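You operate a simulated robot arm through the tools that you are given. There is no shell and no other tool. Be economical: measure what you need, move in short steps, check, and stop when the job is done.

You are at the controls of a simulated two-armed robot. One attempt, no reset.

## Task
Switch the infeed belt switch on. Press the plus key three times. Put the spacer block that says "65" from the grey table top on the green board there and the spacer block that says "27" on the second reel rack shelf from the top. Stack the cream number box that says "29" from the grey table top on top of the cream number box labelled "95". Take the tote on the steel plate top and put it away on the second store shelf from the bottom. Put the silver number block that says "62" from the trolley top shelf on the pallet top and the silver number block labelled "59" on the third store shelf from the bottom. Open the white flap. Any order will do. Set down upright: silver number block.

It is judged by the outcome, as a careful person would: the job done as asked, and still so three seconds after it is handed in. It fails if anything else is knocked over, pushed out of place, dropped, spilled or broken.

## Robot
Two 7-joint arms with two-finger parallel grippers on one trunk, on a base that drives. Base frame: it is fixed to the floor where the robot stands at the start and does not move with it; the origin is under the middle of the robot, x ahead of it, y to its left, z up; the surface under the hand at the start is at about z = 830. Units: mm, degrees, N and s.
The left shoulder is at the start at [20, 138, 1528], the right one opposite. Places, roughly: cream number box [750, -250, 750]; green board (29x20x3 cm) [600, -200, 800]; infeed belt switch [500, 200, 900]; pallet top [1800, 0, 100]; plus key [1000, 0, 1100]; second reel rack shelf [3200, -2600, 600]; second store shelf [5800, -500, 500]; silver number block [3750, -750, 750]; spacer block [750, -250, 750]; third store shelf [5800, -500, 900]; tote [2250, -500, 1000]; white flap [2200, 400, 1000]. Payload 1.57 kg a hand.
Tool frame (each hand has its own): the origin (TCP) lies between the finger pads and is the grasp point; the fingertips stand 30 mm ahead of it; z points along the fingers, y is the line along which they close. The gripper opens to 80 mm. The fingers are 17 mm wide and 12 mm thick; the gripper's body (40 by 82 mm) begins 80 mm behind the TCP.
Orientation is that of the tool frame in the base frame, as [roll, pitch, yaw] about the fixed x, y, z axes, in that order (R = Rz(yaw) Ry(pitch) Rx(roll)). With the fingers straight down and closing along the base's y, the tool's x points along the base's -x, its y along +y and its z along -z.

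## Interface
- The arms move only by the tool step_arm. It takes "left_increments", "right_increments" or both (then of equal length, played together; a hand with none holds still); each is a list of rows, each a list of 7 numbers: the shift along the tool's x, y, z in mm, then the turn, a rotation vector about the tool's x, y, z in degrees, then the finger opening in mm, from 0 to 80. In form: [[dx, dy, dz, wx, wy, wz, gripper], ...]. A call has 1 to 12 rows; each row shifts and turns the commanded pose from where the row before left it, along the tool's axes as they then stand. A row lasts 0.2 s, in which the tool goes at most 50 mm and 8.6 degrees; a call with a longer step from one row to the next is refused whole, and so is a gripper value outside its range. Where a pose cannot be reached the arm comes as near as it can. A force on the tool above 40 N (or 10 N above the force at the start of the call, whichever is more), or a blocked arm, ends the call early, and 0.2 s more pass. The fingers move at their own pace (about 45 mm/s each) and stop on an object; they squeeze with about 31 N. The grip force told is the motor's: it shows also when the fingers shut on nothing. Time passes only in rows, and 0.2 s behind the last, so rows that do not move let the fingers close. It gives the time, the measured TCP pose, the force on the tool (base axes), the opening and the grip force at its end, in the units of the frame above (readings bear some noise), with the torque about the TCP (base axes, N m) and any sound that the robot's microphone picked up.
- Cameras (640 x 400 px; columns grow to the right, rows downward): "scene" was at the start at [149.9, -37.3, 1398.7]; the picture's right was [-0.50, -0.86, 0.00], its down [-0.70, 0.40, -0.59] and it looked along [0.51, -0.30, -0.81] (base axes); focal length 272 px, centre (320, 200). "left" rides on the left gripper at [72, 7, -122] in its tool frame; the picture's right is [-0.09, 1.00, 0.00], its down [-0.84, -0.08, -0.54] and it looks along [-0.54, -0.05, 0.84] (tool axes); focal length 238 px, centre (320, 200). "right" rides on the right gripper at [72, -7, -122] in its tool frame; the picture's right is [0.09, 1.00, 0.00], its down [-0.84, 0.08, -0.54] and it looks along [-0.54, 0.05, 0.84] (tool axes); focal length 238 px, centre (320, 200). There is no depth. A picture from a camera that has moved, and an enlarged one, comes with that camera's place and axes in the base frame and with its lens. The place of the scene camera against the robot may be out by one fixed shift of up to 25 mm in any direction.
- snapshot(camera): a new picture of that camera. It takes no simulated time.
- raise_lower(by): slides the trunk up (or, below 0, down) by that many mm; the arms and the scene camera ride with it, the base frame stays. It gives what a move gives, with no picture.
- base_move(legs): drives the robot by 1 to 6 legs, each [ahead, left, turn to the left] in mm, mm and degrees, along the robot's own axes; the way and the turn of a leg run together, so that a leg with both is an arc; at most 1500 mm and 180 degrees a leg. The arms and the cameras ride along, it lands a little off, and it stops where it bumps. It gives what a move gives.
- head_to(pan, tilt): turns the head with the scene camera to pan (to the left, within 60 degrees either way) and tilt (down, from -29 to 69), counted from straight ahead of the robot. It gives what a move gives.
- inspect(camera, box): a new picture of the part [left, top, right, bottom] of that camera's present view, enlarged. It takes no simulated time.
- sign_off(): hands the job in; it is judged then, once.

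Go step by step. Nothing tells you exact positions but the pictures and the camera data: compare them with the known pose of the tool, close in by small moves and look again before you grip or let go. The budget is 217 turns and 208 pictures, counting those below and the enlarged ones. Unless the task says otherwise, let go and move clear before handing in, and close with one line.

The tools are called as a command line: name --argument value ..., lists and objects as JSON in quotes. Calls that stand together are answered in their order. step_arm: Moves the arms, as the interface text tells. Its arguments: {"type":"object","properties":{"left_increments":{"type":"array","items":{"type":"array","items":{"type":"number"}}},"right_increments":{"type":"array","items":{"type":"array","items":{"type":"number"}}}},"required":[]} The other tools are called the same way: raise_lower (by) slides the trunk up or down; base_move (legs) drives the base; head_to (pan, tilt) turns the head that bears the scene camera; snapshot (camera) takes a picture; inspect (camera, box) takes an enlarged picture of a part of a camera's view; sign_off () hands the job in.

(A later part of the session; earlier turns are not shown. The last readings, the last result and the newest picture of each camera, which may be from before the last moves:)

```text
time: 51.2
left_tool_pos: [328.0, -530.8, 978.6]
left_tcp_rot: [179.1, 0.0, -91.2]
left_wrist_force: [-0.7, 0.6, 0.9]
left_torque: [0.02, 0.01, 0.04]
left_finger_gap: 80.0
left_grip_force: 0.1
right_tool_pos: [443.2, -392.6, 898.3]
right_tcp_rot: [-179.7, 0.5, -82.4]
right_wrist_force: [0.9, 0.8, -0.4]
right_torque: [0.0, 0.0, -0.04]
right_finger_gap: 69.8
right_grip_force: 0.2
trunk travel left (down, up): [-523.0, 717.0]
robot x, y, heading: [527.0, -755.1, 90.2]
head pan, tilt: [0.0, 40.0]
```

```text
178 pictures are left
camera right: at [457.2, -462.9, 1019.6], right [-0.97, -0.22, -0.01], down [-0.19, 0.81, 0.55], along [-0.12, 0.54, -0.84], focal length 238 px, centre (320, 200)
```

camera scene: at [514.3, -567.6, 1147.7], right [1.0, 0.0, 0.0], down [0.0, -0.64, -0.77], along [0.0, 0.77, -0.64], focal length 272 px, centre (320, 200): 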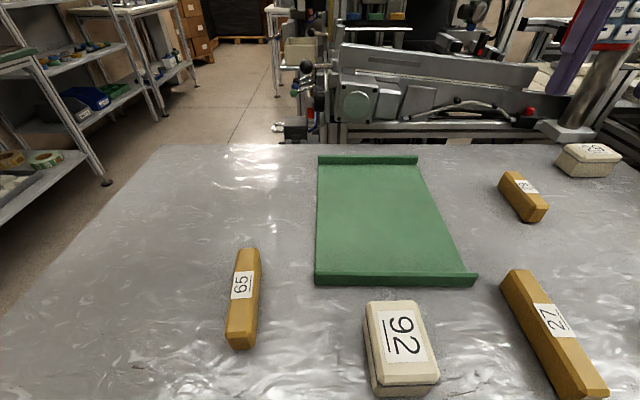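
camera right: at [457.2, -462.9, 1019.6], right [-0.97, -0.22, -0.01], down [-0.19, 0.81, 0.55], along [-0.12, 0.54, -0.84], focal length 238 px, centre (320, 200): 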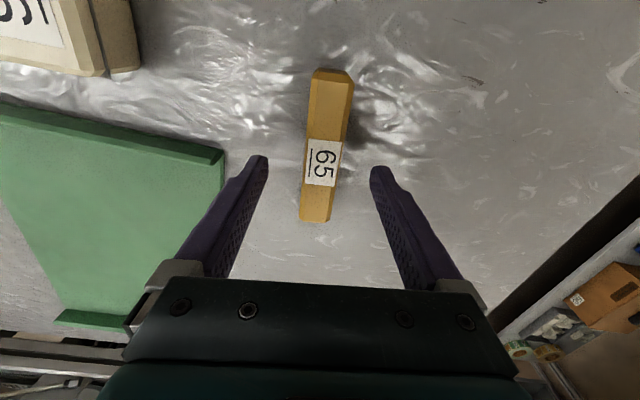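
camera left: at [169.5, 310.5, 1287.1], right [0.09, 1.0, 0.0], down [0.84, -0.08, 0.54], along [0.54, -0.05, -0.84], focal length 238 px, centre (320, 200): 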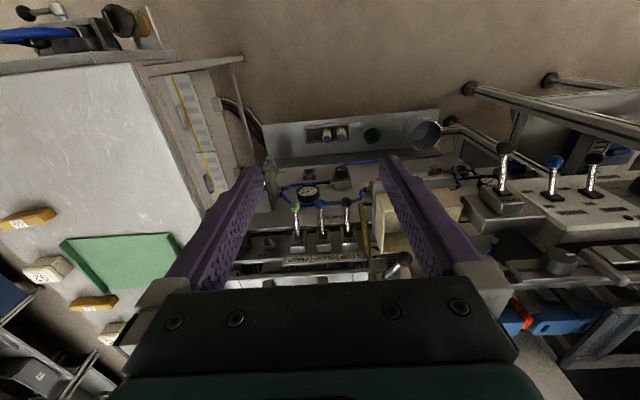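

Centred. Descending and gripping.

step_arm --right_increments '[[2, 0, 16, 0, 0, 0, 60], [0, 0, 15, 0, 0, 0, 60], [0, 0, 0, 0, 0, 0, 10], [0, 0, 0, 0, 0, 0, 10], [0, 0, 0, 0, 0, 0, 10], [0, 0, 0, 0, 0, 0, 10]]'

step_arm --right_increments '[[0, 0, -40, 0, 0, 0, 5], [0, 0, -30, 0, 0, 0, 5]]'

snapshot --camera "right"

```text
time: 52.6
left_tool_pos: [326.9, -529.7, 980.8]
left_tcp_rot: [179.1, 0.0, -91.3]
left_wrist_force: [0.3, -0.1, -0.7]
left_torque: [0.02, -0.03, 0.0]
left_finger_gap: 80.0
left_grip_force: 0.0
right_tool_pos: [449.8, -386.0, 869.6]
right_tcp_rot: [-179.2, 1.0, -83.4]
right_wrist_force: [0.5, 0.4, 0.3]
right_torque: [0.08, 0.01, -0.04]
right_finger_gap: 25.2
right_grip_force: 31.2
trunk travel left (down, up): [-523.0, 717.0]
robot x, y, heading: [527.6, -749.5, 90.1]
head pan, tilt: [0.0, 40.0]
```

```text
time: 53.2
left_tool_pos: [327.0, -530.1, 979.5]
left_tcp_rot: [179.0, 0.0, -91.2]
left_wrist_force: [0.5, -0.1, -0.8]
left_torque: [-0.02, -0.02, -0.02]
left_finger_gap: 80.1
left_grip_force: 0.1
right_tool_pos: [439.3, -397.0, 935.1]
right_tcp_rot: [-179.7, 0.0, -81.8]
right_wrist_force: [0.6, 0.4, -0.2]
right_torque: [-0.02, 0.0, 0.05]
right_finger_gap: 25.1
right_grip_force: 30.9
trunk travel left (down, up): [-523.0, 717.0]
robot x, y, heading: [529.0, -751.2, 90.2]
head pan, tilt: [0.0, 40.0]
```

```text
177 pictures are left
camera right: at [453.9, -467.4, 1057.2], right [-0.97, -0.23, 0.0], down [-0.2, 0.82, 0.54], along [-0.12, 0.53, -0.84], focal length 238 px, centre (320, 200)
```

right: 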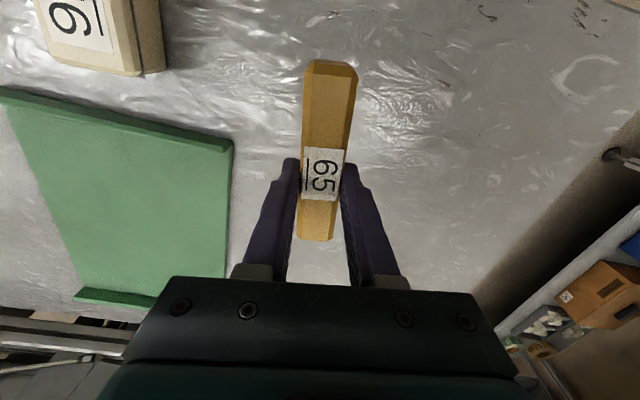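

Firm grip on "65". Carrying it over the board.

step_arm --right_increments '[[-22, -44, 0, 0, 0, 0, 5], [-22, -44, 0, 0, 0, 0, 5], [-22, -44, 0, 0, 0, 0, 5], [-22, -43, 0, 0, 0, 0, 5], [0, 0, 30, 0, 0, 0, 5]]'

snapshot --camera "right"

snapshot --camera "scene"

```text
time: 54.4
left_tool_pos: [327.7, -530.9, 979.9]
left_tcp_rot: [179.1, -0.1, -91.2]
left_wrist_force: [-0.4, 0.1, -0.8]
left_torque: [-0.02, -0.03, 0.0]
left_finger_gap: 79.8
left_grip_force: 0.0
right_tool_pos: [599.9, -287.7, 907.2]
right_tcp_rot: [-179.8, 0.4, -82.0]
right_wrist_force: [0.9, 0.4, -0.2]
right_torque: [0.02, 0.03, 0.01]
right_finger_gap: 25.2
right_grip_force: 31.3
trunk travel left (down, up): [-523.0, 717.0]
robot x, y, heading: [527.0, -748.1, 90.0]
head pan, tilt: [0.0, 40.0]
```

```text
176 pictures are left
camera right: at [615.8, -357.1, 1028.5], right [-0.97, -0.23, 0.0], down [-0.2, 0.81, 0.55], along [-0.12, 0.53, -0.84], focal length 238 px, centre (320, 200)
```

right: 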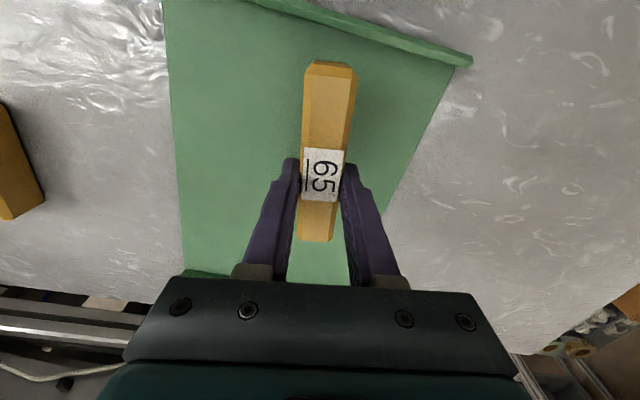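

```text
175 pictures are left
camera scene: at [514.1, -567.9, 1037.7], right [1.0, 0.0, 0.0], down [0.0, -0.64, -0.77], along [0.0, 0.77, -0.64], focal length 272 px, centre (320, 200)
```

scene: 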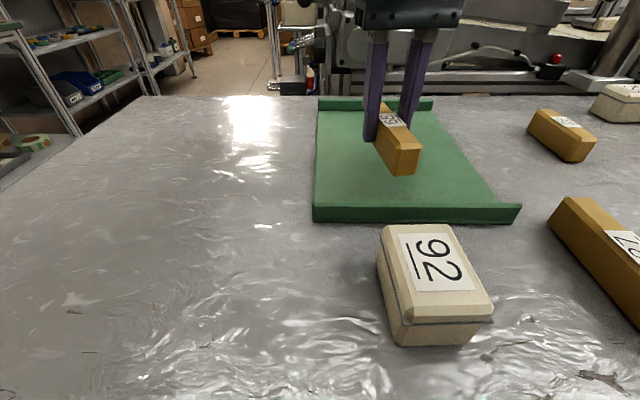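

Block is above the board interior. Lowering gently, releasing and rising.

step_arm --right_increments '[[0, 0, 15, 0, 0, 0, 5], [0, 0, 8, 0, 0, 0, 5], [0, 0, 5, 0, 0, 0, 5], [0, 0, 4, 0, 0, 0, 5], [0, 0, 0, 0, 0, 0, 5]]'

snapshot --camera "scene"

```text
time: 55.6
left_tool_pos: [328.0, -530.4, 980.3]
left_tcp_rot: [179.0, 0.0, -91.2]
left_wrist_force: [0.2, -0.4, 0.3]
left_torque: [-0.02, 0.02, 0.0]
left_finger_gap: 80.1
left_grip_force: 0.0
right_tool_pos: [602.8, -289.2, 876.6]
right_tcp_rot: [-179.8, 0.3, -82.0]
right_wrist_force: [-0.6, -1.7, 4.8]
right_torque: [0.19, 0.11, -0.01]
right_finger_gap: 24.9
right_grip_force: 31.1
right hand out of reach, approached as far as the arm can: row 3
trunk travel left (down, up): [-523.0, 717.0]
robot x, y, heading: [529.5, -748.4, 89.9]
head pan, tilt: [0.0, 40.0]
```

```text
174 pictures are left
camera scene: at [514.3, -567.5, 1037.8], right [1.0, 0.0, 0.0], down [0.0, -0.64, -0.77], along [0.0, 0.77, -0.64], focal length 272 px, centre (320, 200)
```

scene: 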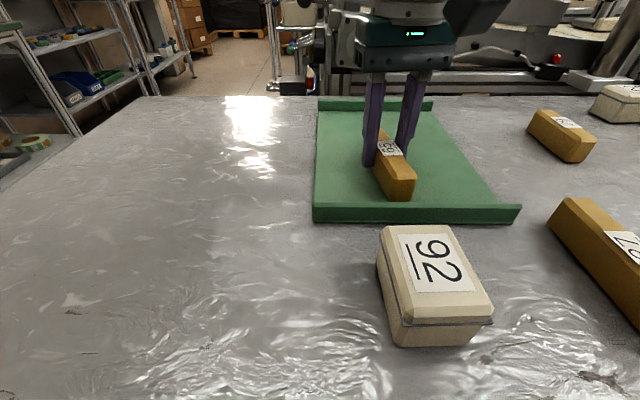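

Contact is felt (≈5 N). Releasing and rising.

step_arm --right_increments '[[0, 0, 0, 0, 0, 0, 45], [0, 0, 0, 0, 0, 0, 45], [0, 0, -10, 0, 0, 0, 45], [0, 0, -30, 0, 0, 0, 60], [0, 0, -40, 0, 0, 0, 80]]'

snapshot --camera "right"

snapshot --camera "scene"

```text
time: 56.8
left_tool_pos: [327.6, -529.6, 978.7]
left_tcp_rot: [179.2, 0.0, -91.3]
left_wrist_force: [0.6, -0.1, -0.4]
left_torque: [0.0, -0.02, 0.02]
left_finger_gap: 80.0
left_grip_force: 0.0
right_tool_pos: [603.1, -288.8, 954.0]
right_tcp_rot: [-179.8, 0.2, -82.1]
right_wrist_force: [-0.3, -0.4, -0.4]
right_torque: [-0.03, -0.02, -0.02]
right_finger_gap: 80.0
right_grip_force: 0.1
trunk travel left (down, up): [-523.0, 717.0]
robot x, y, heading: [526.5, -752.4, 89.8]
head pan, tilt: [0.0, 40.0]
```

```text
173 pictures are left
camera right: at [618.0, -358.8, 1076.4], right [-0.97, -0.23, 0.0], down [-0.19, 0.82, 0.54], along [-0.12, 0.53, -0.84], focal length 238 px, centre (320, 200)
```

right: 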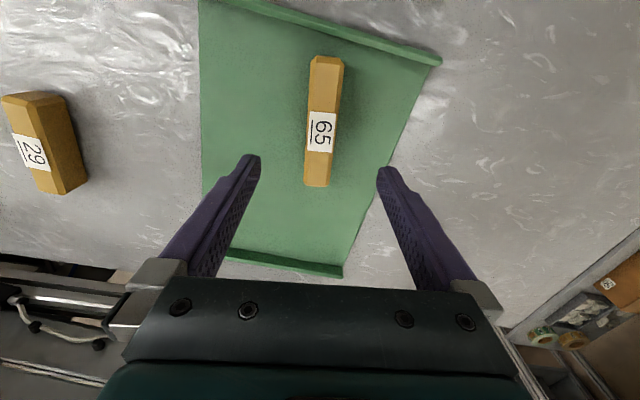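

```text
172 pictures are left
camera scene: at [514.3, -567.4, 1037.7], right [1.0, 0.0, 0.0], down [0.0, -0.64, -0.77], along [0.0, 0.77, -0.64], focal length 272 px, centre (320, 200)
```

scene: 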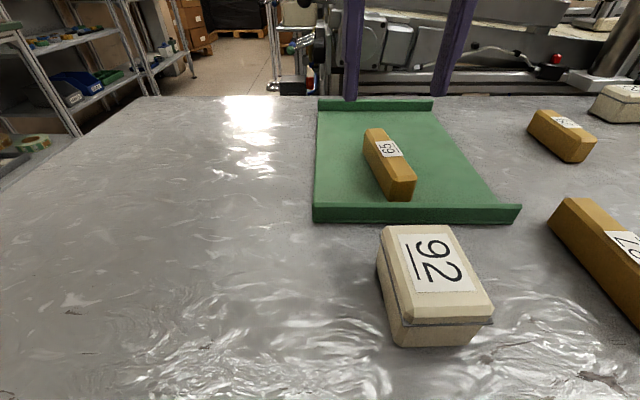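

"65" is on the board. Now I'll look right to see the space beyond the table's far end.

head_to --pan -50 --tilt 25

snapshot --camera "scene"

head_to --pan -40 --tilt 0

snapshot --camera "scene"

```text
time: 58.0
left_tool_pos: [327.5, -530.2, 979.9]
left_tcp_rot: [179.1, 0.0, -91.3]
left_wrist_force: [0.0, -0.2, 0.8]
left_torque: [0.02, 0.02, 0.03]
left_finger_gap: 80.1
left_grip_force: 0.0
right_tool_pos: [603.2, -290.0, 952.4]
right_tcp_rot: [-179.8, 0.2, -82.1]
right_wrist_force: [0.3, 0.2, -0.7]
right_torque: [0.0, 0.02, 0.0]
right_finger_gap: 79.7
right_grip_force: 0.1
trunk travel left (down, up): [-523.0, 717.0]
robot x, y, heading: [523.6, -753.3, 89.8]
head pan, tilt: [-50.0, 25.0]
```

```text
171 pictures are left
camera scene: at [584.8, -593.3, 1061.0], right [0.64, -0.77, 0.0], down [-0.32, -0.27, -0.91], along [0.69, 0.58, -0.42], focal length 272 px, centre (320, 200)
```

scene: 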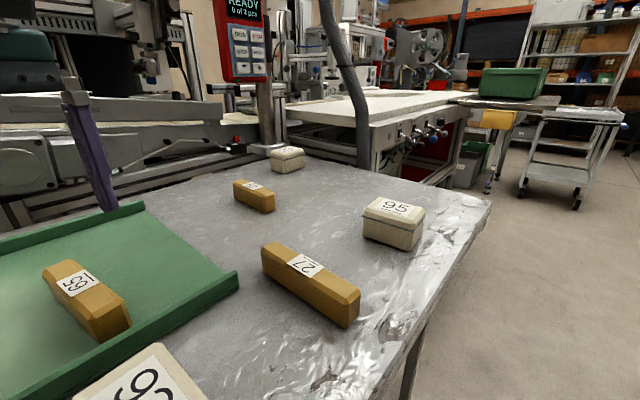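

```text
time: 58.9
left_tool_pos: [327.4, -529.3, 980.1]
left_tcp_rot: [179.1, -0.1, -91.1]
left_wrist_force: [-0.9, 0.8, 0.0]
left_torque: [-0.02, 0.04, -0.01]
left_finger_gap: 80.2
left_grip_force: 0.0
right_tool_pos: [602.3, -288.9, 953.3]
right_tcp_rot: [-179.8, 0.1, -82.0]
right_wrist_force: [0.0, -0.1, -0.1]
right_torque: [-0.02, 0.01, 0.0]
right_finger_gap: 80.0
right_grip_force: 0.0
trunk travel left (down, up): [-523.0, 717.0]
robot x, y, heading: [529.3, -750.4, 90.2]
head pan, tilt: [-40.0, 0.0]
```

```text
170 pictures are left
camera scene: at [572.2, -583.6, 1101.3], right [0.77, -0.64, 0.0], down [0.0, 0.0, -1.0], along [0.64, 0.77, 0.0], focal length 272 px, centre (320, 200)
```

scene: 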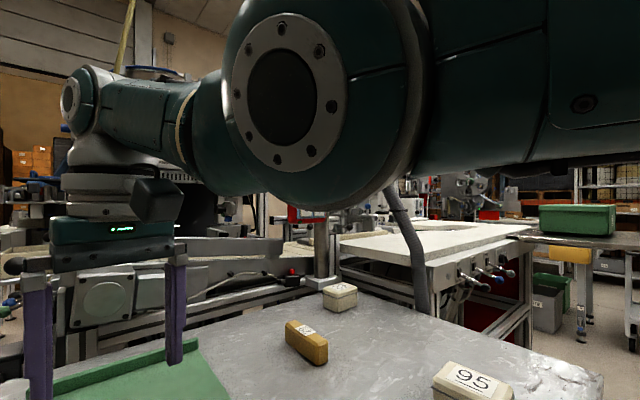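

I'm measuring the "29" box and the hose near the table's far corner, since reach there is critical.

inspect --camera "scene" --box '[270, 260, 400, 341]'

head_to --pan -20 --tilt 69

snapshot --camera "scene"

```text
4.92 times, centred on (335, 300) of scene
camera zoom: at [572.2, -583.6, 1101.3], right [0.77, -0.64, 0.0], down [0.0, 0.0, -1.0], along [0.64, 0.77, 0.0], focal length 1339 px, centre (246, -295)
```

zoom: 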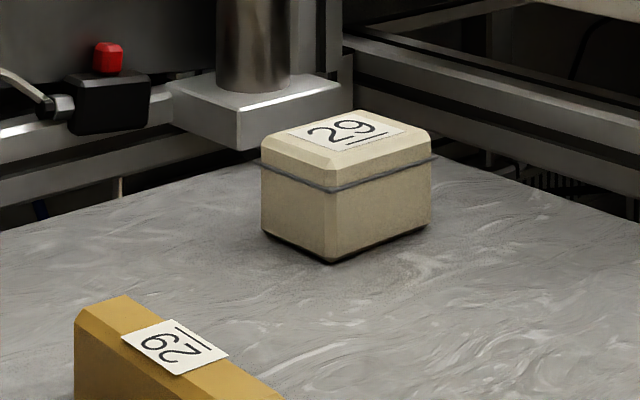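

```text
time: 60.3
left_tool_pos: [327.8, -530.7, 979.0]
left_tcp_rot: [179.1, 0.0, -91.2]
left_wrist_force: [-0.6, -0.1, 0.1]
left_torque: [-0.02, 0.0, 0.02]
left_finger_gap: 80.0
left_grip_force: 0.1
right_tool_pos: [603.2, -289.1, 953.5]
right_tcp_rot: [-179.9, 0.2, -82.0]
right_wrist_force: [-0.9, -0.3, -0.1]
right_torque: [0.01, 0.01, 0.01]
right_finger_gap: 80.0
right_grip_force: 0.1
trunk travel left (down, up): [-523.0, 717.0]
robot x, y, heading: [524.4, -751.7, 89.8]
head pan, tilt: [-20.0, 68.8]
```

```text
168 pictures are left
camera scene: at [533.4, -600.0, 1001.6], right [0.94, -0.34, 0.0], down [-0.32, -0.88, -0.36], along [0.12, 0.34, -0.93], focal length 272 px, centre (320, 200)
```

scene: 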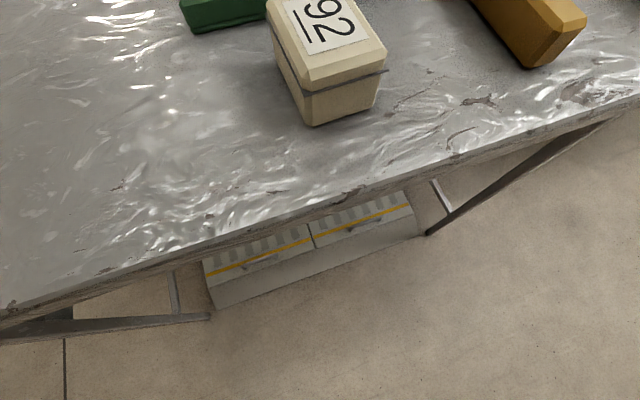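

Facing along the table (heading 180°) with the right shoulder beside it will give better reach. Backing off, turning, and coming alongside.

base_move --legs '[[-450, 0, 0], [0, 0, 90], [-560, 0, 0], [0, -420, 0]]'

head_to --pan -60 --tilt 50

snapshot --camera "scene"

snapshot --camera "right"

```text
time: 71.8
left_tool_pos: [865.3, -983.2, 978.6]
left_tcp_rot: [179.2, 0.1, -1.2]
left_wrist_force: [0.1, 0.1, 0.3]
left_torque: [0.02, 0.04, 0.01]
left_finger_gap: 80.0
left_grip_force: 0.0
right_tool_pos: [624.6, -706.8, 954.7]
right_tcp_rot: [-179.7, 0.2, 8.0]
right_wrist_force: [-0.3, -0.3, 0.0]
right_torque: [0.01, -0.02, 0.04]
right_finger_gap: 80.1
right_grip_force: 0.0
trunk travel left (down, up): [-523.0, 717.0]
robot x, y, heading: [1084.5, -781.9, 180.0]
head pan, tilt: [-20.0, 68.8]
```

```text
time: 72.8
left_tool_pos: [865.0, -983.0, 979.1]
left_tcp_rot: [179.1, -0.1, -1.2]
left_wrist_force: [0.4, -0.2, 0.5]
left_torque: [-0.01, -0.02, 0.01]
left_finger_gap: 80.1
left_grip_force: 0.1
right_tool_pos: [624.1, -707.0, 953.4]
right_tcp_rot: [-179.9, 0.2, 8.0]
right_wrist_force: [-0.7, 0.9, -0.6]
right_torque: [0.03, 0.02, 0.03]
right_finger_gap: 79.9
right_grip_force: 0.1
trunk travel left (down, up): [-523.0, 717.0]
robot x, y, heading: [1088.6, -785.1, 179.8]
head pan, tilt: [-60.0, 50.0]
```

```text
167 pictures are left
camera scene: at [935.4, -716.0, 1023.5], right [0.87, 0.5, 0.0], down [0.38, -0.66, -0.64], along [-0.32, 0.56, -0.77], focal length 272 px, centre (320, 200)
```

scene: 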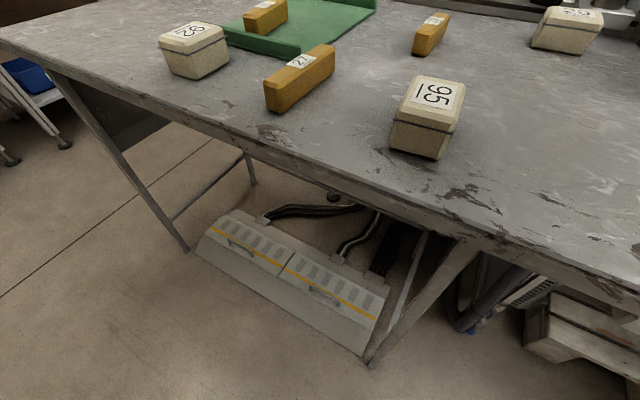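

```text
166 pictures are left
camera right: at [694.3, -690.2, 1076.0], right [0.23, -0.97, 0.0], down [-0.82, -0.19, 0.54], along [-0.53, -0.12, -0.84], focal length 238 px, centre (320, 200)
```

right: 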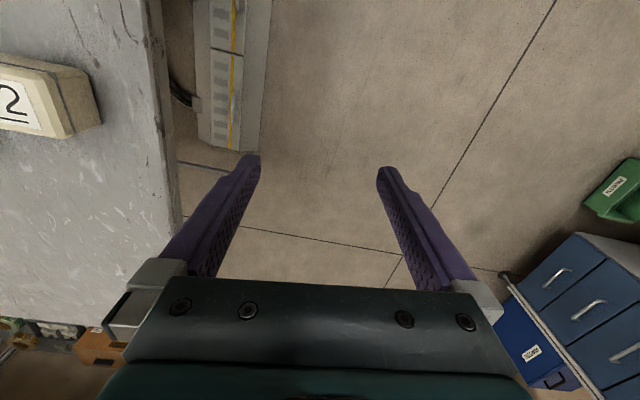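

Alongside the table. Sliding closer by 75 mm, then bringing the right hand over the middle of the table.

base_move --legs '[[0, -75, 0]]'

step_arm --right_increments '[[30, -36, 0, 0, 0, 8, 80], [30, -36, 0, 0, 0, 0, 80], [30, -36, 0, 0, 0, 0, 80], [30, -36, 0, 0, 0, 0, 80], [30, -36, 0, 0, 0, 0, 80], [30, -36, 0, 0, 0, 0, 80], [30, -36, 0, 0, 0, 0, 80], [30, -36, 0, 0, 0, 0, 80], [30, -36, 0, 0, 0, 0, 80], [30, -36, 0, 0, 0, 0, 80]]'

snapshot --camera "right"

snapshot --camera "scene"

```text
time: 73.9
left_tool_pos: [865.4, -906.9, 979.5]
left_tcp_rot: [179.1, -0.2, -1.2]
left_wrist_force: [0.1, -0.4, -0.4]
left_torque: [-0.01, 0.0, 0.0]
left_finger_gap: 80.0
left_grip_force: 0.0
right_tool_pos: [623.5, -632.2, 953.7]
right_tcp_rot: [-179.9, 0.3, 7.9]
right_wrist_force: [0.0, 0.4, -1.3]
right_torque: [-0.01, -0.02, -0.01]
right_finger_gap: 80.1
right_grip_force: 0.2
trunk travel left (down, up): [-523.0, 717.0]
robot x, y, heading: [1084.7, -703.5, 179.8]
head pan, tilt: [-60.0, 50.0]
```

```text
time: 76.1
left_tool_pos: [866.9, -908.2, 980.2]
left_tcp_rot: [179.1, -0.1, -1.2]
left_wrist_force: [0.4, 0.6, 0.6]
left_torque: [0.02, 0.03, -0.01]
left_finger_gap: 80.0
left_grip_force: 0.1
right_tool_pos: [883.7, -342.3, 919.9]
right_tcp_rot: [170.2, 0.4, 7.0]
right_wrist_force: [-0.1, -0.3, -0.3]
right_torque: [0.0, -0.01, -0.03]
right_finger_gap: 79.9
right_grip_force: 0.0
trunk travel left (down, up): [-523.0, 717.0]
robot x, y, heading: [1088.6, -709.1, 180.0]
head pan, tilt: [-60.0, 50.0]
stopped in row 10 (right hand): the arm was blocked; the commanded pose is now the measured one
```

```text
165 pictures are left
camera right: at [952.3, -304.8, 1038.2], right [0.21, -0.96, 0.17], down [-0.83, -0.08, 0.55], along [-0.52, -0.26, -0.82], focal length 238 px, centre (320, 200)
```

right: 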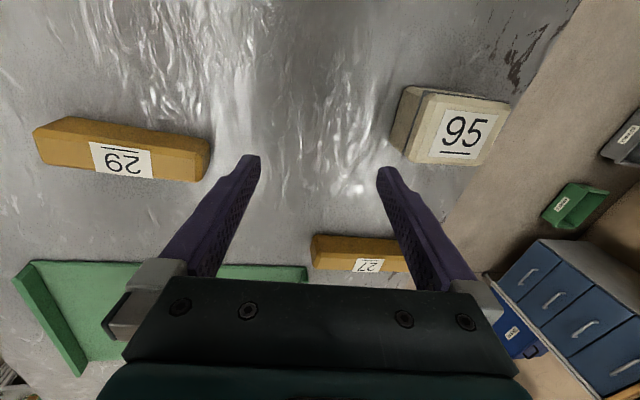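

```text
164 pictures are left
camera scene: at [935.4, -641.4, 1023.6], right [0.87, 0.5, 0.0], down [0.38, -0.66, -0.64], along [-0.32, 0.56, -0.77], focal length 272 px, centre (320, 200)
```

scene: 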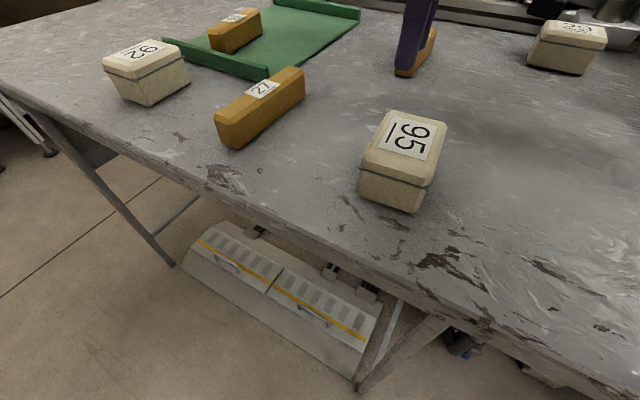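

The arm hit a joint limit with the shoulder this low. I'll raise the trunk and straighten the hand.

raise_lower --by 130

step_arm --right_increments '[[0, 0, 0, 5, 0, 3.5, 80], [0, 0, 0, 4.8, 0, 3.5, 80], [40, 0, 0, 0, 0, 0, 80], [40, 0, 0, 0, 0, 0, 80], [30, 0, 0, 0, 0, 0, 80]]'

snapshot --camera "right"

```text
time: 77.6
left_tool_pos: [864.7, -908.2, 1110.8]
left_tcp_rot: [179.2, -0.1, -1.2]
left_wrist_force: [0.6, 1.0, -0.5]
left_torque: [0.0, -0.02, 0.04]
left_finger_gap: 79.9
left_grip_force: 0.0
right_tool_pos: [885.0, -342.4, 1048.0]
right_tcp_rot: [170.1, 0.1, 7.0]
right_wrist_force: [-0.5, -0.6, -0.3]
right_torque: [-0.02, 0.01, -0.01]
right_finger_gap: 79.9
right_grip_force: 0.1
trunk travel left (down, up): [-653.0, 587.0]
robot x, y, heading: [1085.2, -709.2, 180.0]
head pan, tilt: [-60.0, 50.0]
```

```text
time: 78.5
left_tool_pos: [864.9, -908.8, 1110.0]
left_tcp_rot: [179.1, 0.0, -1.2]
left_wrist_force: [0.0, 0.4, -0.4]
left_torque: [-0.05, -0.01, 0.01]
left_finger_gap: 80.2
left_grip_force: 0.1
right_tool_pos: [902.5, -412.5, 1030.3]
right_tcp_rot: [168.3, 3.8, 7.4]
right_wrist_force: [0.3, 0.7, -0.8]
right_torque: [0.0, -0.02, 0.0]
right_finger_gap: 80.0
right_grip_force: 0.0
trunk travel left (down, up): [-653.0, 587.0]
robot x, y, heading: [1086.0, -708.8, 179.7]
head pan, tilt: [-60.0, 50.0]
stopped in row 4 (right hand): the arm was blocked; the commanded pose is now the measured one
```

```text
163 pictures are left
camera right: at [977.0, -369.9, 1143.7], right [0.23, -0.95, 0.2], down [-0.79, -0.07, 0.6], along [-0.56, -0.3, -0.77], focal length 238 px, centre (320, 200)
```

right: 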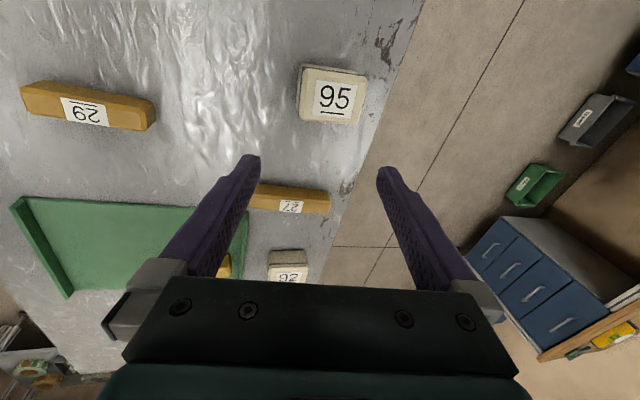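

Wrist limit for that orientation. I'll rotate the hand the other way (same gripper symmetry) and see how far it goes.

step_arm --right_increments '[[0, 0, 0, 0, 0, 8.5, 80], [0, 0, 0, 0, 0, 8.5, 80], [0, 0, 0, 0, 0, 8.5, 80], [0, 0, 0, 0, 0, 8.5, 80], [0, 0, 0, 0, 0, 8.5, 80], [0, 0, 0, 0, 0, 8.5, 80], [0, 0, 0, 0, 0, 8.5, 80], [0, 0, 0, 0, 0, 8.5, 80], [0, 0, 0, 0, 0, 8.5, 80], [0, 0, 0, 0, 0, 8.5, 80], [0, 0, 0, 0, 0, 8.5, 80]]'

```text
time: 80.1
left_tool_pos: [864.1, -907.0, 1109.0]
left_tcp_rot: [179.2, -0.2, -1.1]
left_wrist_force: [0.3, -0.6, 0.0]
left_torque: [0.02, 0.02, 0.01]
left_finger_gap: 80.0
left_grip_force: 0.0
right_tool_pos: [866.5, -442.2, 1046.8]
right_tcp_rot: [160.6, -5.2, -42.2]
right_wrist_force: [0.0, 0.1, 0.5]
right_torque: [-0.01, 0.03, -0.05]
right_finger_gap: 80.1
right_grip_force: 0.1
trunk travel left (down, up): [-653.0, 587.0]
robot x, y, heading: [1087.0, -708.6, 179.9]
head pan, tilt: [-60.0, 50.0]
stopped in row 7 (right hand): the arm was blocked; the commanded pose is now the measured one
```

Blocked again; I need to see the arm.

head_to --pan -60 --tilt 10

snapshot --camera "scene"

```text
time: 81.1
left_tool_pos: [865.3, -907.9, 1109.3]
left_tcp_rot: [179.2, -0.1, -1.2]
left_wrist_force: [-0.7, 0.1, 0.0]
left_torque: [0.0, -0.02, 0.03]
left_finger_gap: 80.1
left_grip_force: 0.0
right_tool_pos: [869.1, -442.9, 1046.2]
right_tcp_rot: [161.0, -5.6, -42.1]
right_wrist_force: [0.3, -0.9, 0.0]
right_torque: [-0.01, -0.01, -0.02]
right_finger_gap: 79.9
right_grip_force: 0.0
trunk travel left (down, up): [-653.0, 587.0]
robot x, y, heading: [1084.2, -703.8, 180.1]
head pan, tilt: [-60.0, 10.0]
```

```text
162 pictures are left
camera scene: at [927.5, -627.6, 1215.3], right [0.87, 0.5, 0.0], down [0.09, -0.15, -0.98], along [-0.49, 0.85, -0.17], focal length 272 px, centre (320, 200)
```

scene: 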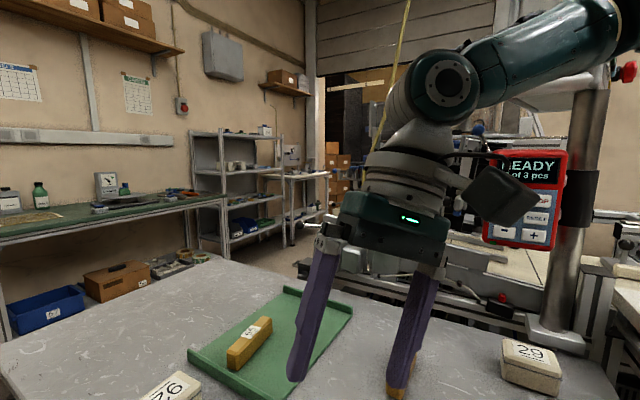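

The arm is elbow-out and folded; the limit should ease when it is extended toward the box. Moving hand toward (980,-230) and straightening.

step_arm --right_increments '[[0, 0, 0, 8, 0, 0, 80], [-20, -35, -15, 7, 0, 0, 80], [-20, -35, -15, 4, -5, 0, 80], [-12, -42, 0, 0, 0, 0, 80], [-12, -42, 0, 0, 0, 0, 80], [-12, -42, 0, 0, 0, 0, 80]]'

snapshot --camera "scene"

```text
time: 82.2
left_tool_pos: [865.3, -907.6, 1110.5]
left_tcp_rot: [179.1, -0.1, -1.2]
left_wrist_force: [-0.1, 0.3, -0.1]
left_torque: [0.04, -0.01, 0.02]
left_finger_gap: 80.0
left_grip_force: 0.0
right_tool_pos: [889.2, -386.7, 1034.7]
right_tcp_rot: [172.0, -7.4, -36.2]
right_wrist_force: [0.6, -0.1, -0.2]
right_torque: [0.02, -0.01, -0.02]
right_finger_gap: 80.1
right_grip_force: 0.2
trunk travel left (down, up): [-653.0, 587.0]
robot x, y, heading: [1088.2, -707.3, 179.6]
head pan, tilt: [-60.0, 10.0]
stopped in row 5 (right hand): the arm was blocked; the commanded pose is now the measured one
```

```text
161 pictures are left
camera scene: at [927.4, -627.7, 1215.4], right [0.87, 0.5, 0.0], down [0.09, -0.15, -0.98], along [-0.49, 0.85, -0.17], focal length 272 px, centre (320, 200)
```

scene: 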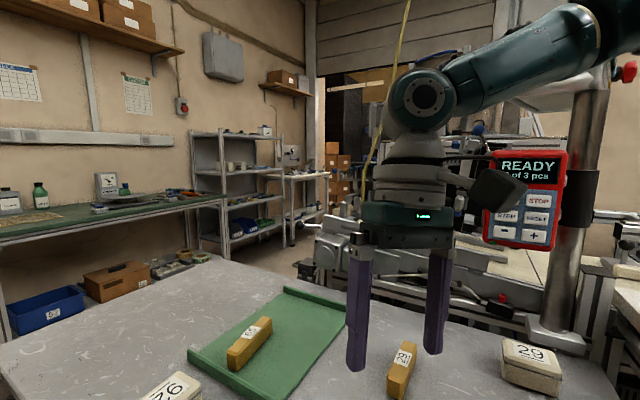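

Reaching straight sideways exceeds the shoulder's range; I'll retract the hand, then turn the robot to a diagonal heading (135°).

step_arm --right_increments '[[4, 40, 0, 0, 0, 0, 80], [4, 40, 0, 0, 0, 0, 80], [4, 40, 0, 0, 0, 0, 80], [4, 40, 0, 0, 0, 0, 80], [4, 40, 0, 4, -3.5, 0, 80], [0, 0, 0, 4, -3.5, -4, 80]]'

base_move --legs '[[0, 150, 0], [0, 0, -45]]'

```text
time: 83.5
left_tool_pos: [864.6, -907.1, 1110.9]
left_tcp_rot: [179.1, -0.2, -1.2]
left_wrist_force: [-0.1, 0.0, -0.4]
left_torque: [0.0, 0.0, 0.01]
left_finger_gap: 80.0
left_grip_force: 0.1
right_tool_pos: [785.6, -555.4, 1063.2]
right_tcp_rot: [-179.6, -0.1, -33.0]
right_wrist_force: [-0.4, 0.2, -0.7]
right_torque: [0.01, 0.03, 0.0]
right_finger_gap: 80.0
right_grip_force: 0.0
trunk travel left (down, up): [-653.0, 587.0]
robot x, y, heading: [1086.6, -710.5, 179.9]
head pan, tilt: [-60.0, 10.0]
```

```text
time: 87.0
left_tool_pos: [788.5, -841.7, 1109.1]
left_tcp_rot: [179.2, 0.0, -46.4]
left_wrist_force: [-1.2, -0.3, -0.3]
left_torque: [-0.01, -0.02, 0.0]
left_finger_gap: 80.2
left_grip_force: 0.0
right_tool_pos: [982.6, -534.7, 1063.1]
right_tcp_rot: [-179.8, -0.5, -78.0]
right_wrist_force: [0.5, 0.0, 0.5]
right_torque: [0.04, -0.01, 0.0]
right_finger_gap: 80.0
right_grip_force: 0.1
trunk travel left (down, up): [-653.0, 587.0]
robot x, y, heading: [1084.1, -861.0, 134.7]
head pan, tilt: [-60.0, 10.0]
```

base_move --legs '[[184, -65, 0]]'

step_arm --right_increments '[[0, 0, 0, 0, 0, 8.5, 80], [0, 0, 0, 0, 0, 8.5, 80], [0, 0, 0, 0, 0, 8.5, 80], [0, 0, 0, 0, 0, 8.5, 80], [0, 0, 0, 0, 0, 8.5, 80], [0, 0, 0, 0, 0, 8.5, 80], [0, 0, 0, 0, 0, 8.5, 80], [0, 0, 0, 0, 0, 8.5, 80], [0, 0, 0, 0, 0, 8.5, 80], [0, 0, 0, 0, 0, 8.5, 80], [0, 0, 0, 0, 0, 8.5, 80], [0, 0, 0, 0, 0, 8.5, 80]]'

head_to --pan -35 --tilt 30

snapshot --camera "scene"

snapshot --camera "right"

```text
time: 88.6
left_tool_pos: [703.8, -665.4, 1109.8]
left_tcp_rot: [179.2, 0.0, -46.3]
left_wrist_force: [-0.4, 0.9, 0.4]
left_torque: [0.0, -0.02, -0.01]
left_finger_gap: 79.9
left_grip_force: 0.2
right_tool_pos: [897.9, -360.4, 1062.9]
right_tcp_rot: [-179.8, -0.3, -77.9]
right_wrist_force: [0.3, -0.5, -0.4]
right_torque: [0.03, -0.01, 0.02]
right_finger_gap: 79.8
right_grip_force: 0.0
trunk travel left (down, up): [-653.0, 587.0]
robot x, y, heading: [1001.5, -679.8, 134.9]
head pan, tilt: [-60.0, 10.0]
```

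```text
time: 91.2
left_tool_pos: [704.1, -665.5, 1108.1]
left_tcp_rot: [179.1, -0.1, -46.3]
left_wrist_force: [0.3, 0.9, -0.6]
left_torque: [0.02, -0.01, 0.0]
left_finger_gap: 79.9
left_grip_force: 0.0
right_tool_pos: [885.8, -279.8, 1019.8]
right_tcp_rot: [-179.8, 0.3, 180.0]
right_wrist_force: [0.1, -0.2, 0.1]
right_torque: [0.0, -0.01, -0.01]
right_finger_gap: 80.0
right_grip_force: 0.1
right hand out of reach, approached as far as the arm can: row 9, 10, 11, 12
trunk travel left (down, up): [-653.0, 587.0]
robot x, y, heading: [1003.3, -679.1, 134.7]
head pan, tilt: [-60.0, 10.0]
```

```text
time: 92.1
left_tool_pos: [704.1, -665.6, 1109.0]
left_tcp_rot: [179.1, -0.1, -46.3]
left_wrist_force: [-0.7, -0.4, 0.0]
left_torque: [0.0, -0.03, -0.01]
left_finger_gap: 79.8
left_grip_force: 0.0
right_tool_pos: [883.7, -279.4, 1020.5]
right_tcp_rot: [-179.8, 0.3, -179.7]
right_wrist_force: [-0.9, 0.6, -0.2]
right_torque: [0.02, 0.0, 0.01]
right_finger_gap: 80.1
right_grip_force: 0.0
trunk travel left (down, up): [-653.0, 587.0]
robot x, y, heading: [1001.0, -683.7, 134.9]
head pan, tilt: [-35.0, 30.0]
```

```text
160 pictures are left
camera scene: at [903.2, -521.8, 1183.1], right [0.99, 0.17, 0.0], down [0.09, -0.49, -0.87], along [-0.15, 0.85, -0.5], focal length 272 px, centre (320, 200)
```

scene: 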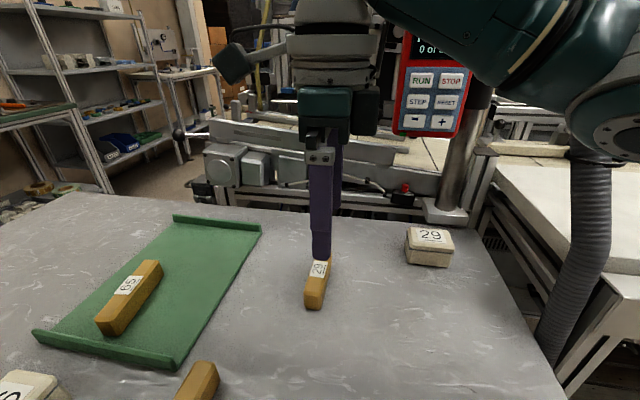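

```text
159 pictures are left
camera right: at [811.0, -285.3, 1142.6], right [-0.1, 1.0, 0.0], down [0.83, 0.08, 0.54], along [0.54, 0.05, -0.84], focal length 238 px, centre (320, 200)
```

right: 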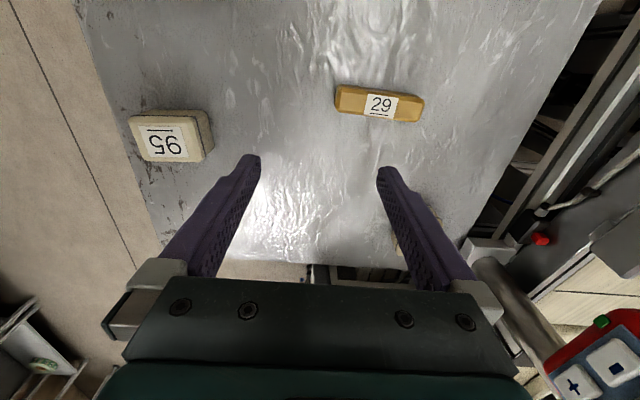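

Yaw 180 works from this pose. Box "29" is at about (1028,-133); moving over it.

step_arm --right_increments '[[-29, 29, 0, 0, 0, 0, 80], [-29, 29, 0, 0, 0, 0, 80], [-29, 29, 0, 0, 0, 0, 80], [-29, 29, 0, 0, 0, 0, 80], [-29, 29, 0, 0, 0, 0, 80]]'

raise_lower --by -60

snapshot --camera "right"

snapshot --camera "scene"

```text
time: 93.3
left_tool_pos: [705.0, -665.0, 1108.6]
left_tcp_rot: [179.1, -0.1, -46.3]
left_wrist_force: [0.4, 0.1, 0.1]
left_torque: [-0.03, -0.01, -0.01]
left_finger_gap: 79.9
left_grip_force: 0.1
right_tool_pos: [1029.6, -133.9, 1020.2]
right_tcp_rot: [-179.7, 0.3, -179.8]
right_wrist_force: [-0.5, 0.7, 0.1]
right_torque: [0.02, -0.01, -0.01]
right_finger_gap: 79.9
right_grip_force: 0.0
trunk travel left (down, up): [-653.0, 587.0]
robot x, y, heading: [1002.2, -682.1, 134.8]
head pan, tilt: [-35.0, 30.0]
```

```text
time: 94.3
left_tool_pos: [704.3, -664.0, 1050.3]
left_tcp_rot: [179.1, -0.1, -46.3]
left_wrist_force: [-0.2, 0.8, -0.3]
left_torque: [-0.03, -0.01, 0.02]
left_finger_gap: 80.2
left_grip_force: 0.1
right_tool_pos: [1028.9, -134.6, 960.2]
right_tcp_rot: [-179.8, 0.2, -179.9]
right_wrist_force: [0.2, 0.0, -0.3]
right_torque: [-0.02, -0.01, -0.02]
right_finger_gap: 79.8
right_grip_force: 0.0
trunk travel left (down, up): [-593.0, 647.0]
robot x, y, heading: [1002.2, -684.2, 135.0]
head pan, tilt: [-35.0, 30.0]
```

```text
158 pictures are left
camera right: at [955.4, -139.8, 1082.5], right [-0.09, 1.0, 0.0], down [0.83, 0.08, 0.55], along [0.54, 0.05, -0.84], focal length 238 px, centre (320, 200)
```

right: 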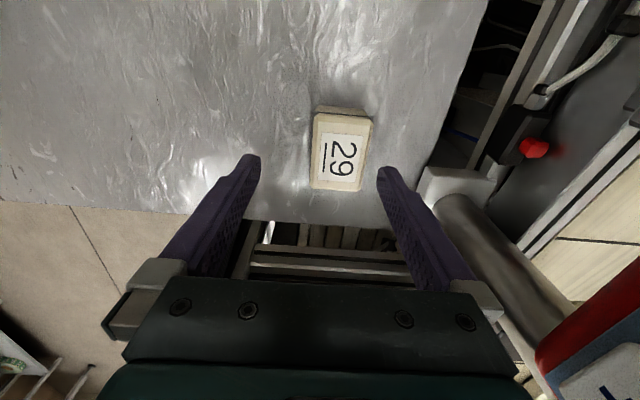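

```text
157 pictures are left
camera scene: at [903.1, -521.8, 1123.1], right [0.99, 0.17, 0.0], down [0.09, -0.49, -0.87], along [-0.15, 0.85, -0.5], focal length 272 px, centre (320, 200)
```

scene: 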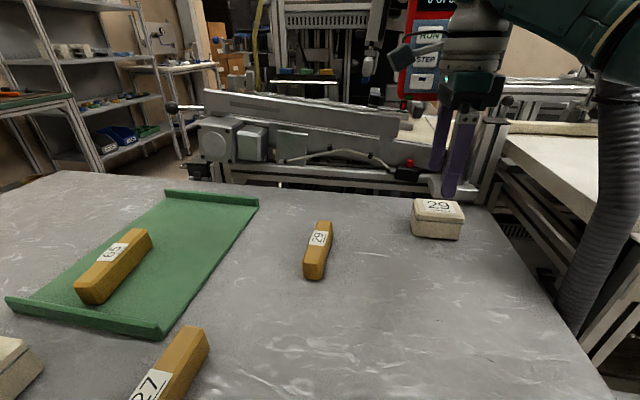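

Aligning over the box, then I'll descend using the trunk.

step_arm --right_increments '[[-7, 21, 0, 0, 0, -2.4, 74], [0, 0, 0, 0, 0, 0, 74]]'

raise_lower --by -45

snapshot --camera "right"

inspect --camera "scene" --box '[360, 100, 560, 260]'

```text
time: 94.9
left_tool_pos: [704.3, -666.3, 1050.3]
left_tcp_rot: [179.1, -0.1, -46.3]
left_wrist_force: [0.1, 0.1, 0.2]
left_torque: [0.0, 0.01, 0.0]
left_finger_gap: 80.1
left_grip_force: 0.1
right_tool_pos: [1035.9, -113.7, 961.3]
right_tcp_rot: [-179.7, 0.3, -177.4]
right_wrist_force: [1.1, 0.5, -0.8]
right_torque: [0.0, 0.0, 0.0]
right_finger_gap: 74.1
right_grip_force: 0.1
trunk travel left (down, up): [-593.0, 647.0]
robot x, y, heading: [999.8, -680.6, 134.8]
head pan, tilt: [-35.0, 30.0]
```

```text
time: 95.7
left_tool_pos: [704.6, -664.7, 1004.2]
left_tcp_rot: [179.0, -0.1, -46.3]
left_wrist_force: [0.2, 0.0, -0.1]
left_torque: [0.03, 0.02, -0.02]
left_finger_gap: 79.9
left_grip_force: 0.1
right_tool_pos: [1035.2, -113.2, 915.5]
right_tcp_rot: [-179.8, 0.2, -177.6]
right_wrist_force: [-0.6, 0.6, 0.3]
right_torque: [0.01, -0.01, -0.01]
right_finger_gap: 74.0
right_grip_force: 0.1
trunk travel left (down, up): [-548.0, 692.0]
robot x, y, heading: [1000.0, -678.2, 134.8]
head pan, tilt: [-35.0, 30.0]
```

```text
156 pictures are left
camera right: at [962.8, -121.8, 1037.5], right [-0.14, 0.99, 0.0], down [0.83, 0.12, 0.55], along [0.54, 0.07, -0.84], focal length 238 px, centre (320, 200)
```

right: 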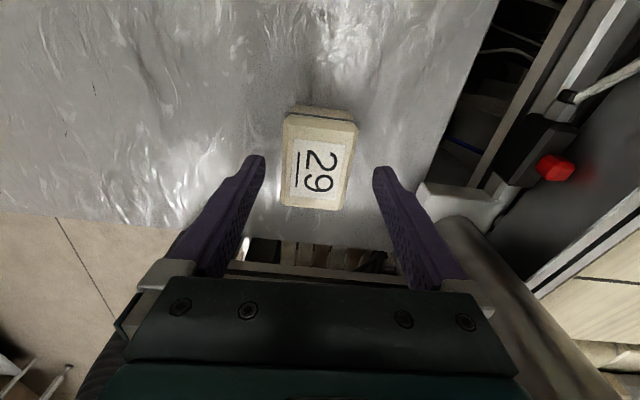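

```text
2.50 times, centred on (460, 180) of scene
camera zoom: at [903.1, -521.8, 1078.1], right [0.99, 0.17, 0.0], down [0.09, -0.49, -0.87], along [-0.15, 0.85, -0.5], focal length 680 px, centre (-30, 250)
```

zoom: 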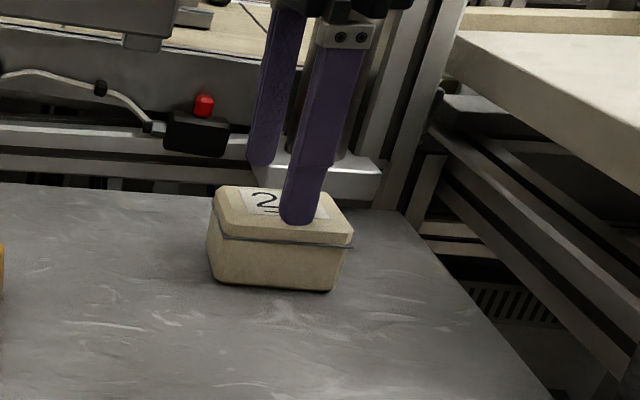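

Well centred; small yaw fix, then down and grip.

step_arm --right_increments '[[-2, 0, 0, 0, 0, 4, 76], [0, 0, 0, 0, 0, 0, 76]]'

raise_lower --by -45

step_arm --right_increments '[[0, 0, 0, 0, 0, 0, 20], [0, 0, 0, 0, 0, 0, 20], [0, 0, 0, 0, 0, 0, 20], [0, 0, 0, 0, 0, 0, 20]]'

snapshot --camera "right"

```text
time: 96.3
left_tool_pos: [704.5, -665.4, 1004.4]
left_tcp_rot: [179.0, -0.1, -46.3]
left_wrist_force: [0.2, -0.1, 1.2]
left_torque: [0.03, -0.01, -0.01]
left_finger_gap: 79.9
left_grip_force: 0.0
right_tool_pos: [1037.9, -113.5, 915.2]
right_tcp_rot: [-179.8, 0.2, 178.5]
right_wrist_force: [0.1, 0.2, 0.1]
right_torque: [-0.02, 0.01, 0.02]
right_finger_gap: 75.8
right_grip_force: 0.1
trunk travel left (down, up): [-548.0, 692.0]
robot x, y, heading: [1003.0, -681.1, 134.9]
head pan, tilt: [-35.0, 30.0]
```

```text
time: 97.2
left_tool_pos: [704.7, -665.6, 959.5]
left_tcp_rot: [179.1, -0.2, -46.3]
left_wrist_force: [0.3, -0.3, -0.4]
left_torque: [-0.02, 0.0, 0.0]
left_finger_gap: 80.0
left_grip_force: 0.1
right_tool_pos: [1037.9, -113.6, 869.5]
right_tcp_rot: [-179.7, 0.2, 178.5]
right_wrist_force: [-0.1, 0.5, 0.0]
right_torque: [0.01, -0.04, -0.03]
right_finger_gap: 75.8
right_grip_force: 0.0
trunk travel left (down, up): [-503.0, 737.0]
robot x, y, heading: [1002.8, -678.5, 134.6]
head pan, tilt: [-35.0, 30.0]
```

```text
time: 98.2
left_tool_pos: [705.1, -665.3, 959.1]
left_tcp_rot: [179.1, -0.2, -46.3]
left_wrist_force: [0.1, -0.3, -0.3]
left_torque: [-0.02, 0.0, 0.03]
left_finger_gap: 80.3
left_grip_force: 0.0
right_tool_pos: [1037.6, -112.4, 870.3]
right_tcp_rot: [-179.8, 0.2, 178.5]
right_wrist_force: [-0.4, 0.5, -0.1]
right_torque: [0.05, -0.04, 0.0]
right_finger_gap: 51.5
right_grip_force: 31.0
trunk travel left (down, up): [-503.0, 737.0]
robot x, y, heading: [1001.7, -681.2, 134.6]
head pan, tilt: [-35.0, 30.0]
```

```text
154 pictures are left
camera right: at [964.3, -116.8, 992.3], right [-0.07, 1.0, 0.0], down [0.84, 0.06, 0.55], along [0.54, 0.03, -0.84], focal length 238 px, centre (320, 200)
```

right: 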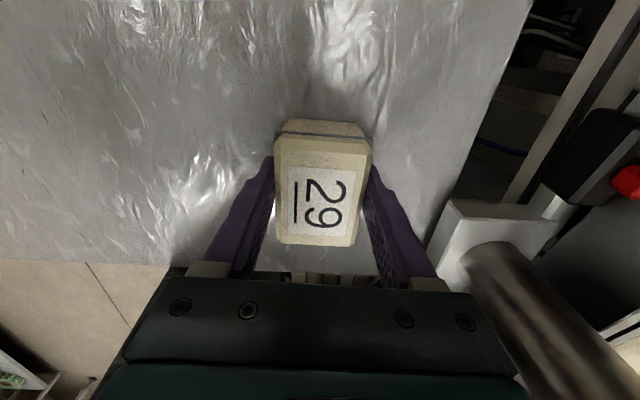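

Gripped "29". Lifting and carrying toward box "95", turning the hand a quarter.

raise_lower --by 130

step_arm --right_increments '[[12, -30, 0, 0, 0, 0, 20], [16, -41, 0, 0, 0, 0, 20], [16, -41, 0, 0, 0, 0, 20], [16, -41, 0, 0, 0, 0, 20], [16, -41, 0, 0, 0, 0, 20], [16, -41, 0, 0, 0, 0, 20], [16, -41, 0, 0, 0, 0, 20], [0, 0, 0, 0, 0, -8.5, 20], [0, 0, 0, 0, 0, -8.5, 20], [0, 0, 0, 0, 0, -8.5, 20], [0, 0, 0, 0, 0, -8.5, 20], [0, 0, 0, 0, 0, -8.5, 20]]'

step_arm --right_increments '[[0, 0, 0, 0, 0, -8.5, 20], [0, 0, 0, 0, 0, -8.5, 20], [0, 0, 0, 0, 0, -8.5, 20], [0, 0, 0, 0, 0, -8.5, 20], [0, 0, 0, 0, 0, -8.5, 20], [0, 0, 0, 0, 0, -6.5, 20]]'

snapshot --camera "right"

snapshot --camera "scene"

```text
time: 99.8
left_tool_pos: [705.4, -665.2, 1089.9]
left_tcp_rot: [179.1, -0.1, -46.3]
left_wrist_force: [0.1, -1.0, -0.1]
left_torque: [-0.03, -0.01, -0.05]
left_finger_gap: 79.8
left_grip_force: 0.1
right_tool_pos: [1037.1, -113.8, 1001.0]
right_tcp_rot: [-179.8, 0.2, 178.5]
right_wrist_force: [0.0, -0.1, -0.6]
right_torque: [0.02, -0.02, 0.01]
right_finger_gap: 51.5
right_grip_force: 31.0
trunk travel left (down, up): [-633.0, 607.0]
robot x, y, heading: [1000.0, -679.2, 134.8]
head pan, tilt: [-35.0, 30.0]
```

```text
time: 102.4
left_tool_pos: [704.1, -665.4, 1090.2]
left_tcp_rot: [179.1, -0.1, -46.2]
left_wrist_force: [0.3, -0.3, 1.0]
left_torque: [0.0, -0.01, -0.03]
left_finger_gap: 79.8
left_grip_force: 0.0
right_tool_pos: [929.8, -321.0, 939.3]
right_tcp_rot: [-179.8, 0.0, -138.9]
right_wrist_force: [0.5, 0.9, -0.8]
right_torque: [-0.01, -0.04, 0.0]
right_finger_gap: 51.5
right_grip_force: 31.8
right hand out of reach, approached as far as the arm can: row 5, 6, 7
trunk travel left (down, up): [-633.0, 607.0]
robot x, y, heading: [1002.4, -682.5, 135.1]
head pan, tilt: [-35.0, 30.0]
```

```text
time: 103.8
left_tool_pos: [705.3, -665.1, 1090.2]
left_tcp_rot: [179.1, -0.1, -46.2]
left_wrist_force: [0.2, -0.8, 0.2]
left_torque: [-0.02, 0.01, -0.01]
left_finger_gap: 80.1
left_grip_force: 0.0
right_tool_pos: [930.7, -320.6, 941.6]
right_tcp_rot: [-179.8, -0.2, -89.8]
right_wrist_force: [-0.6, -0.5, -0.3]
right_torque: [0.0, -0.01, 0.0]
right_finger_gap: 51.4
right_grip_force: 31.3
trunk travel left (down, up): [-633.0, 607.0]
robot x, y, heading: [1001.7, -683.2, 134.8]
head pan, tilt: [-35.0, 30.0]
```

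```text
153 pictures are left
camera right: at [935.4, -392.6, 1063.1], right [-1.0, -0.1, 0.0], down [-0.08, 0.84, 0.54], along [-0.05, 0.54, -0.84], focal length 238 px, centre (320, 200)
```

right: 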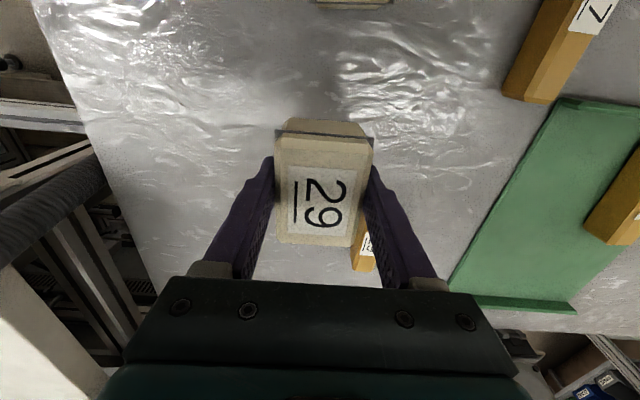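

```text
152 pictures are left
camera scene: at [903.2, -521.9, 1163.1], right [0.99, 0.17, 0.0], down [0.09, -0.49, -0.87], along [-0.15, 0.85, -0.5], focal length 272 px, centre (320, 200)
```

scene: 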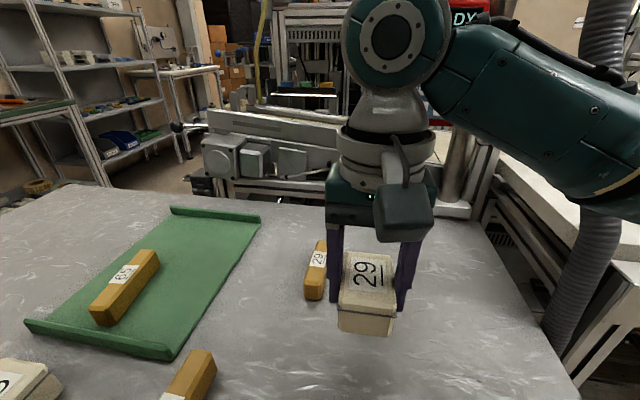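

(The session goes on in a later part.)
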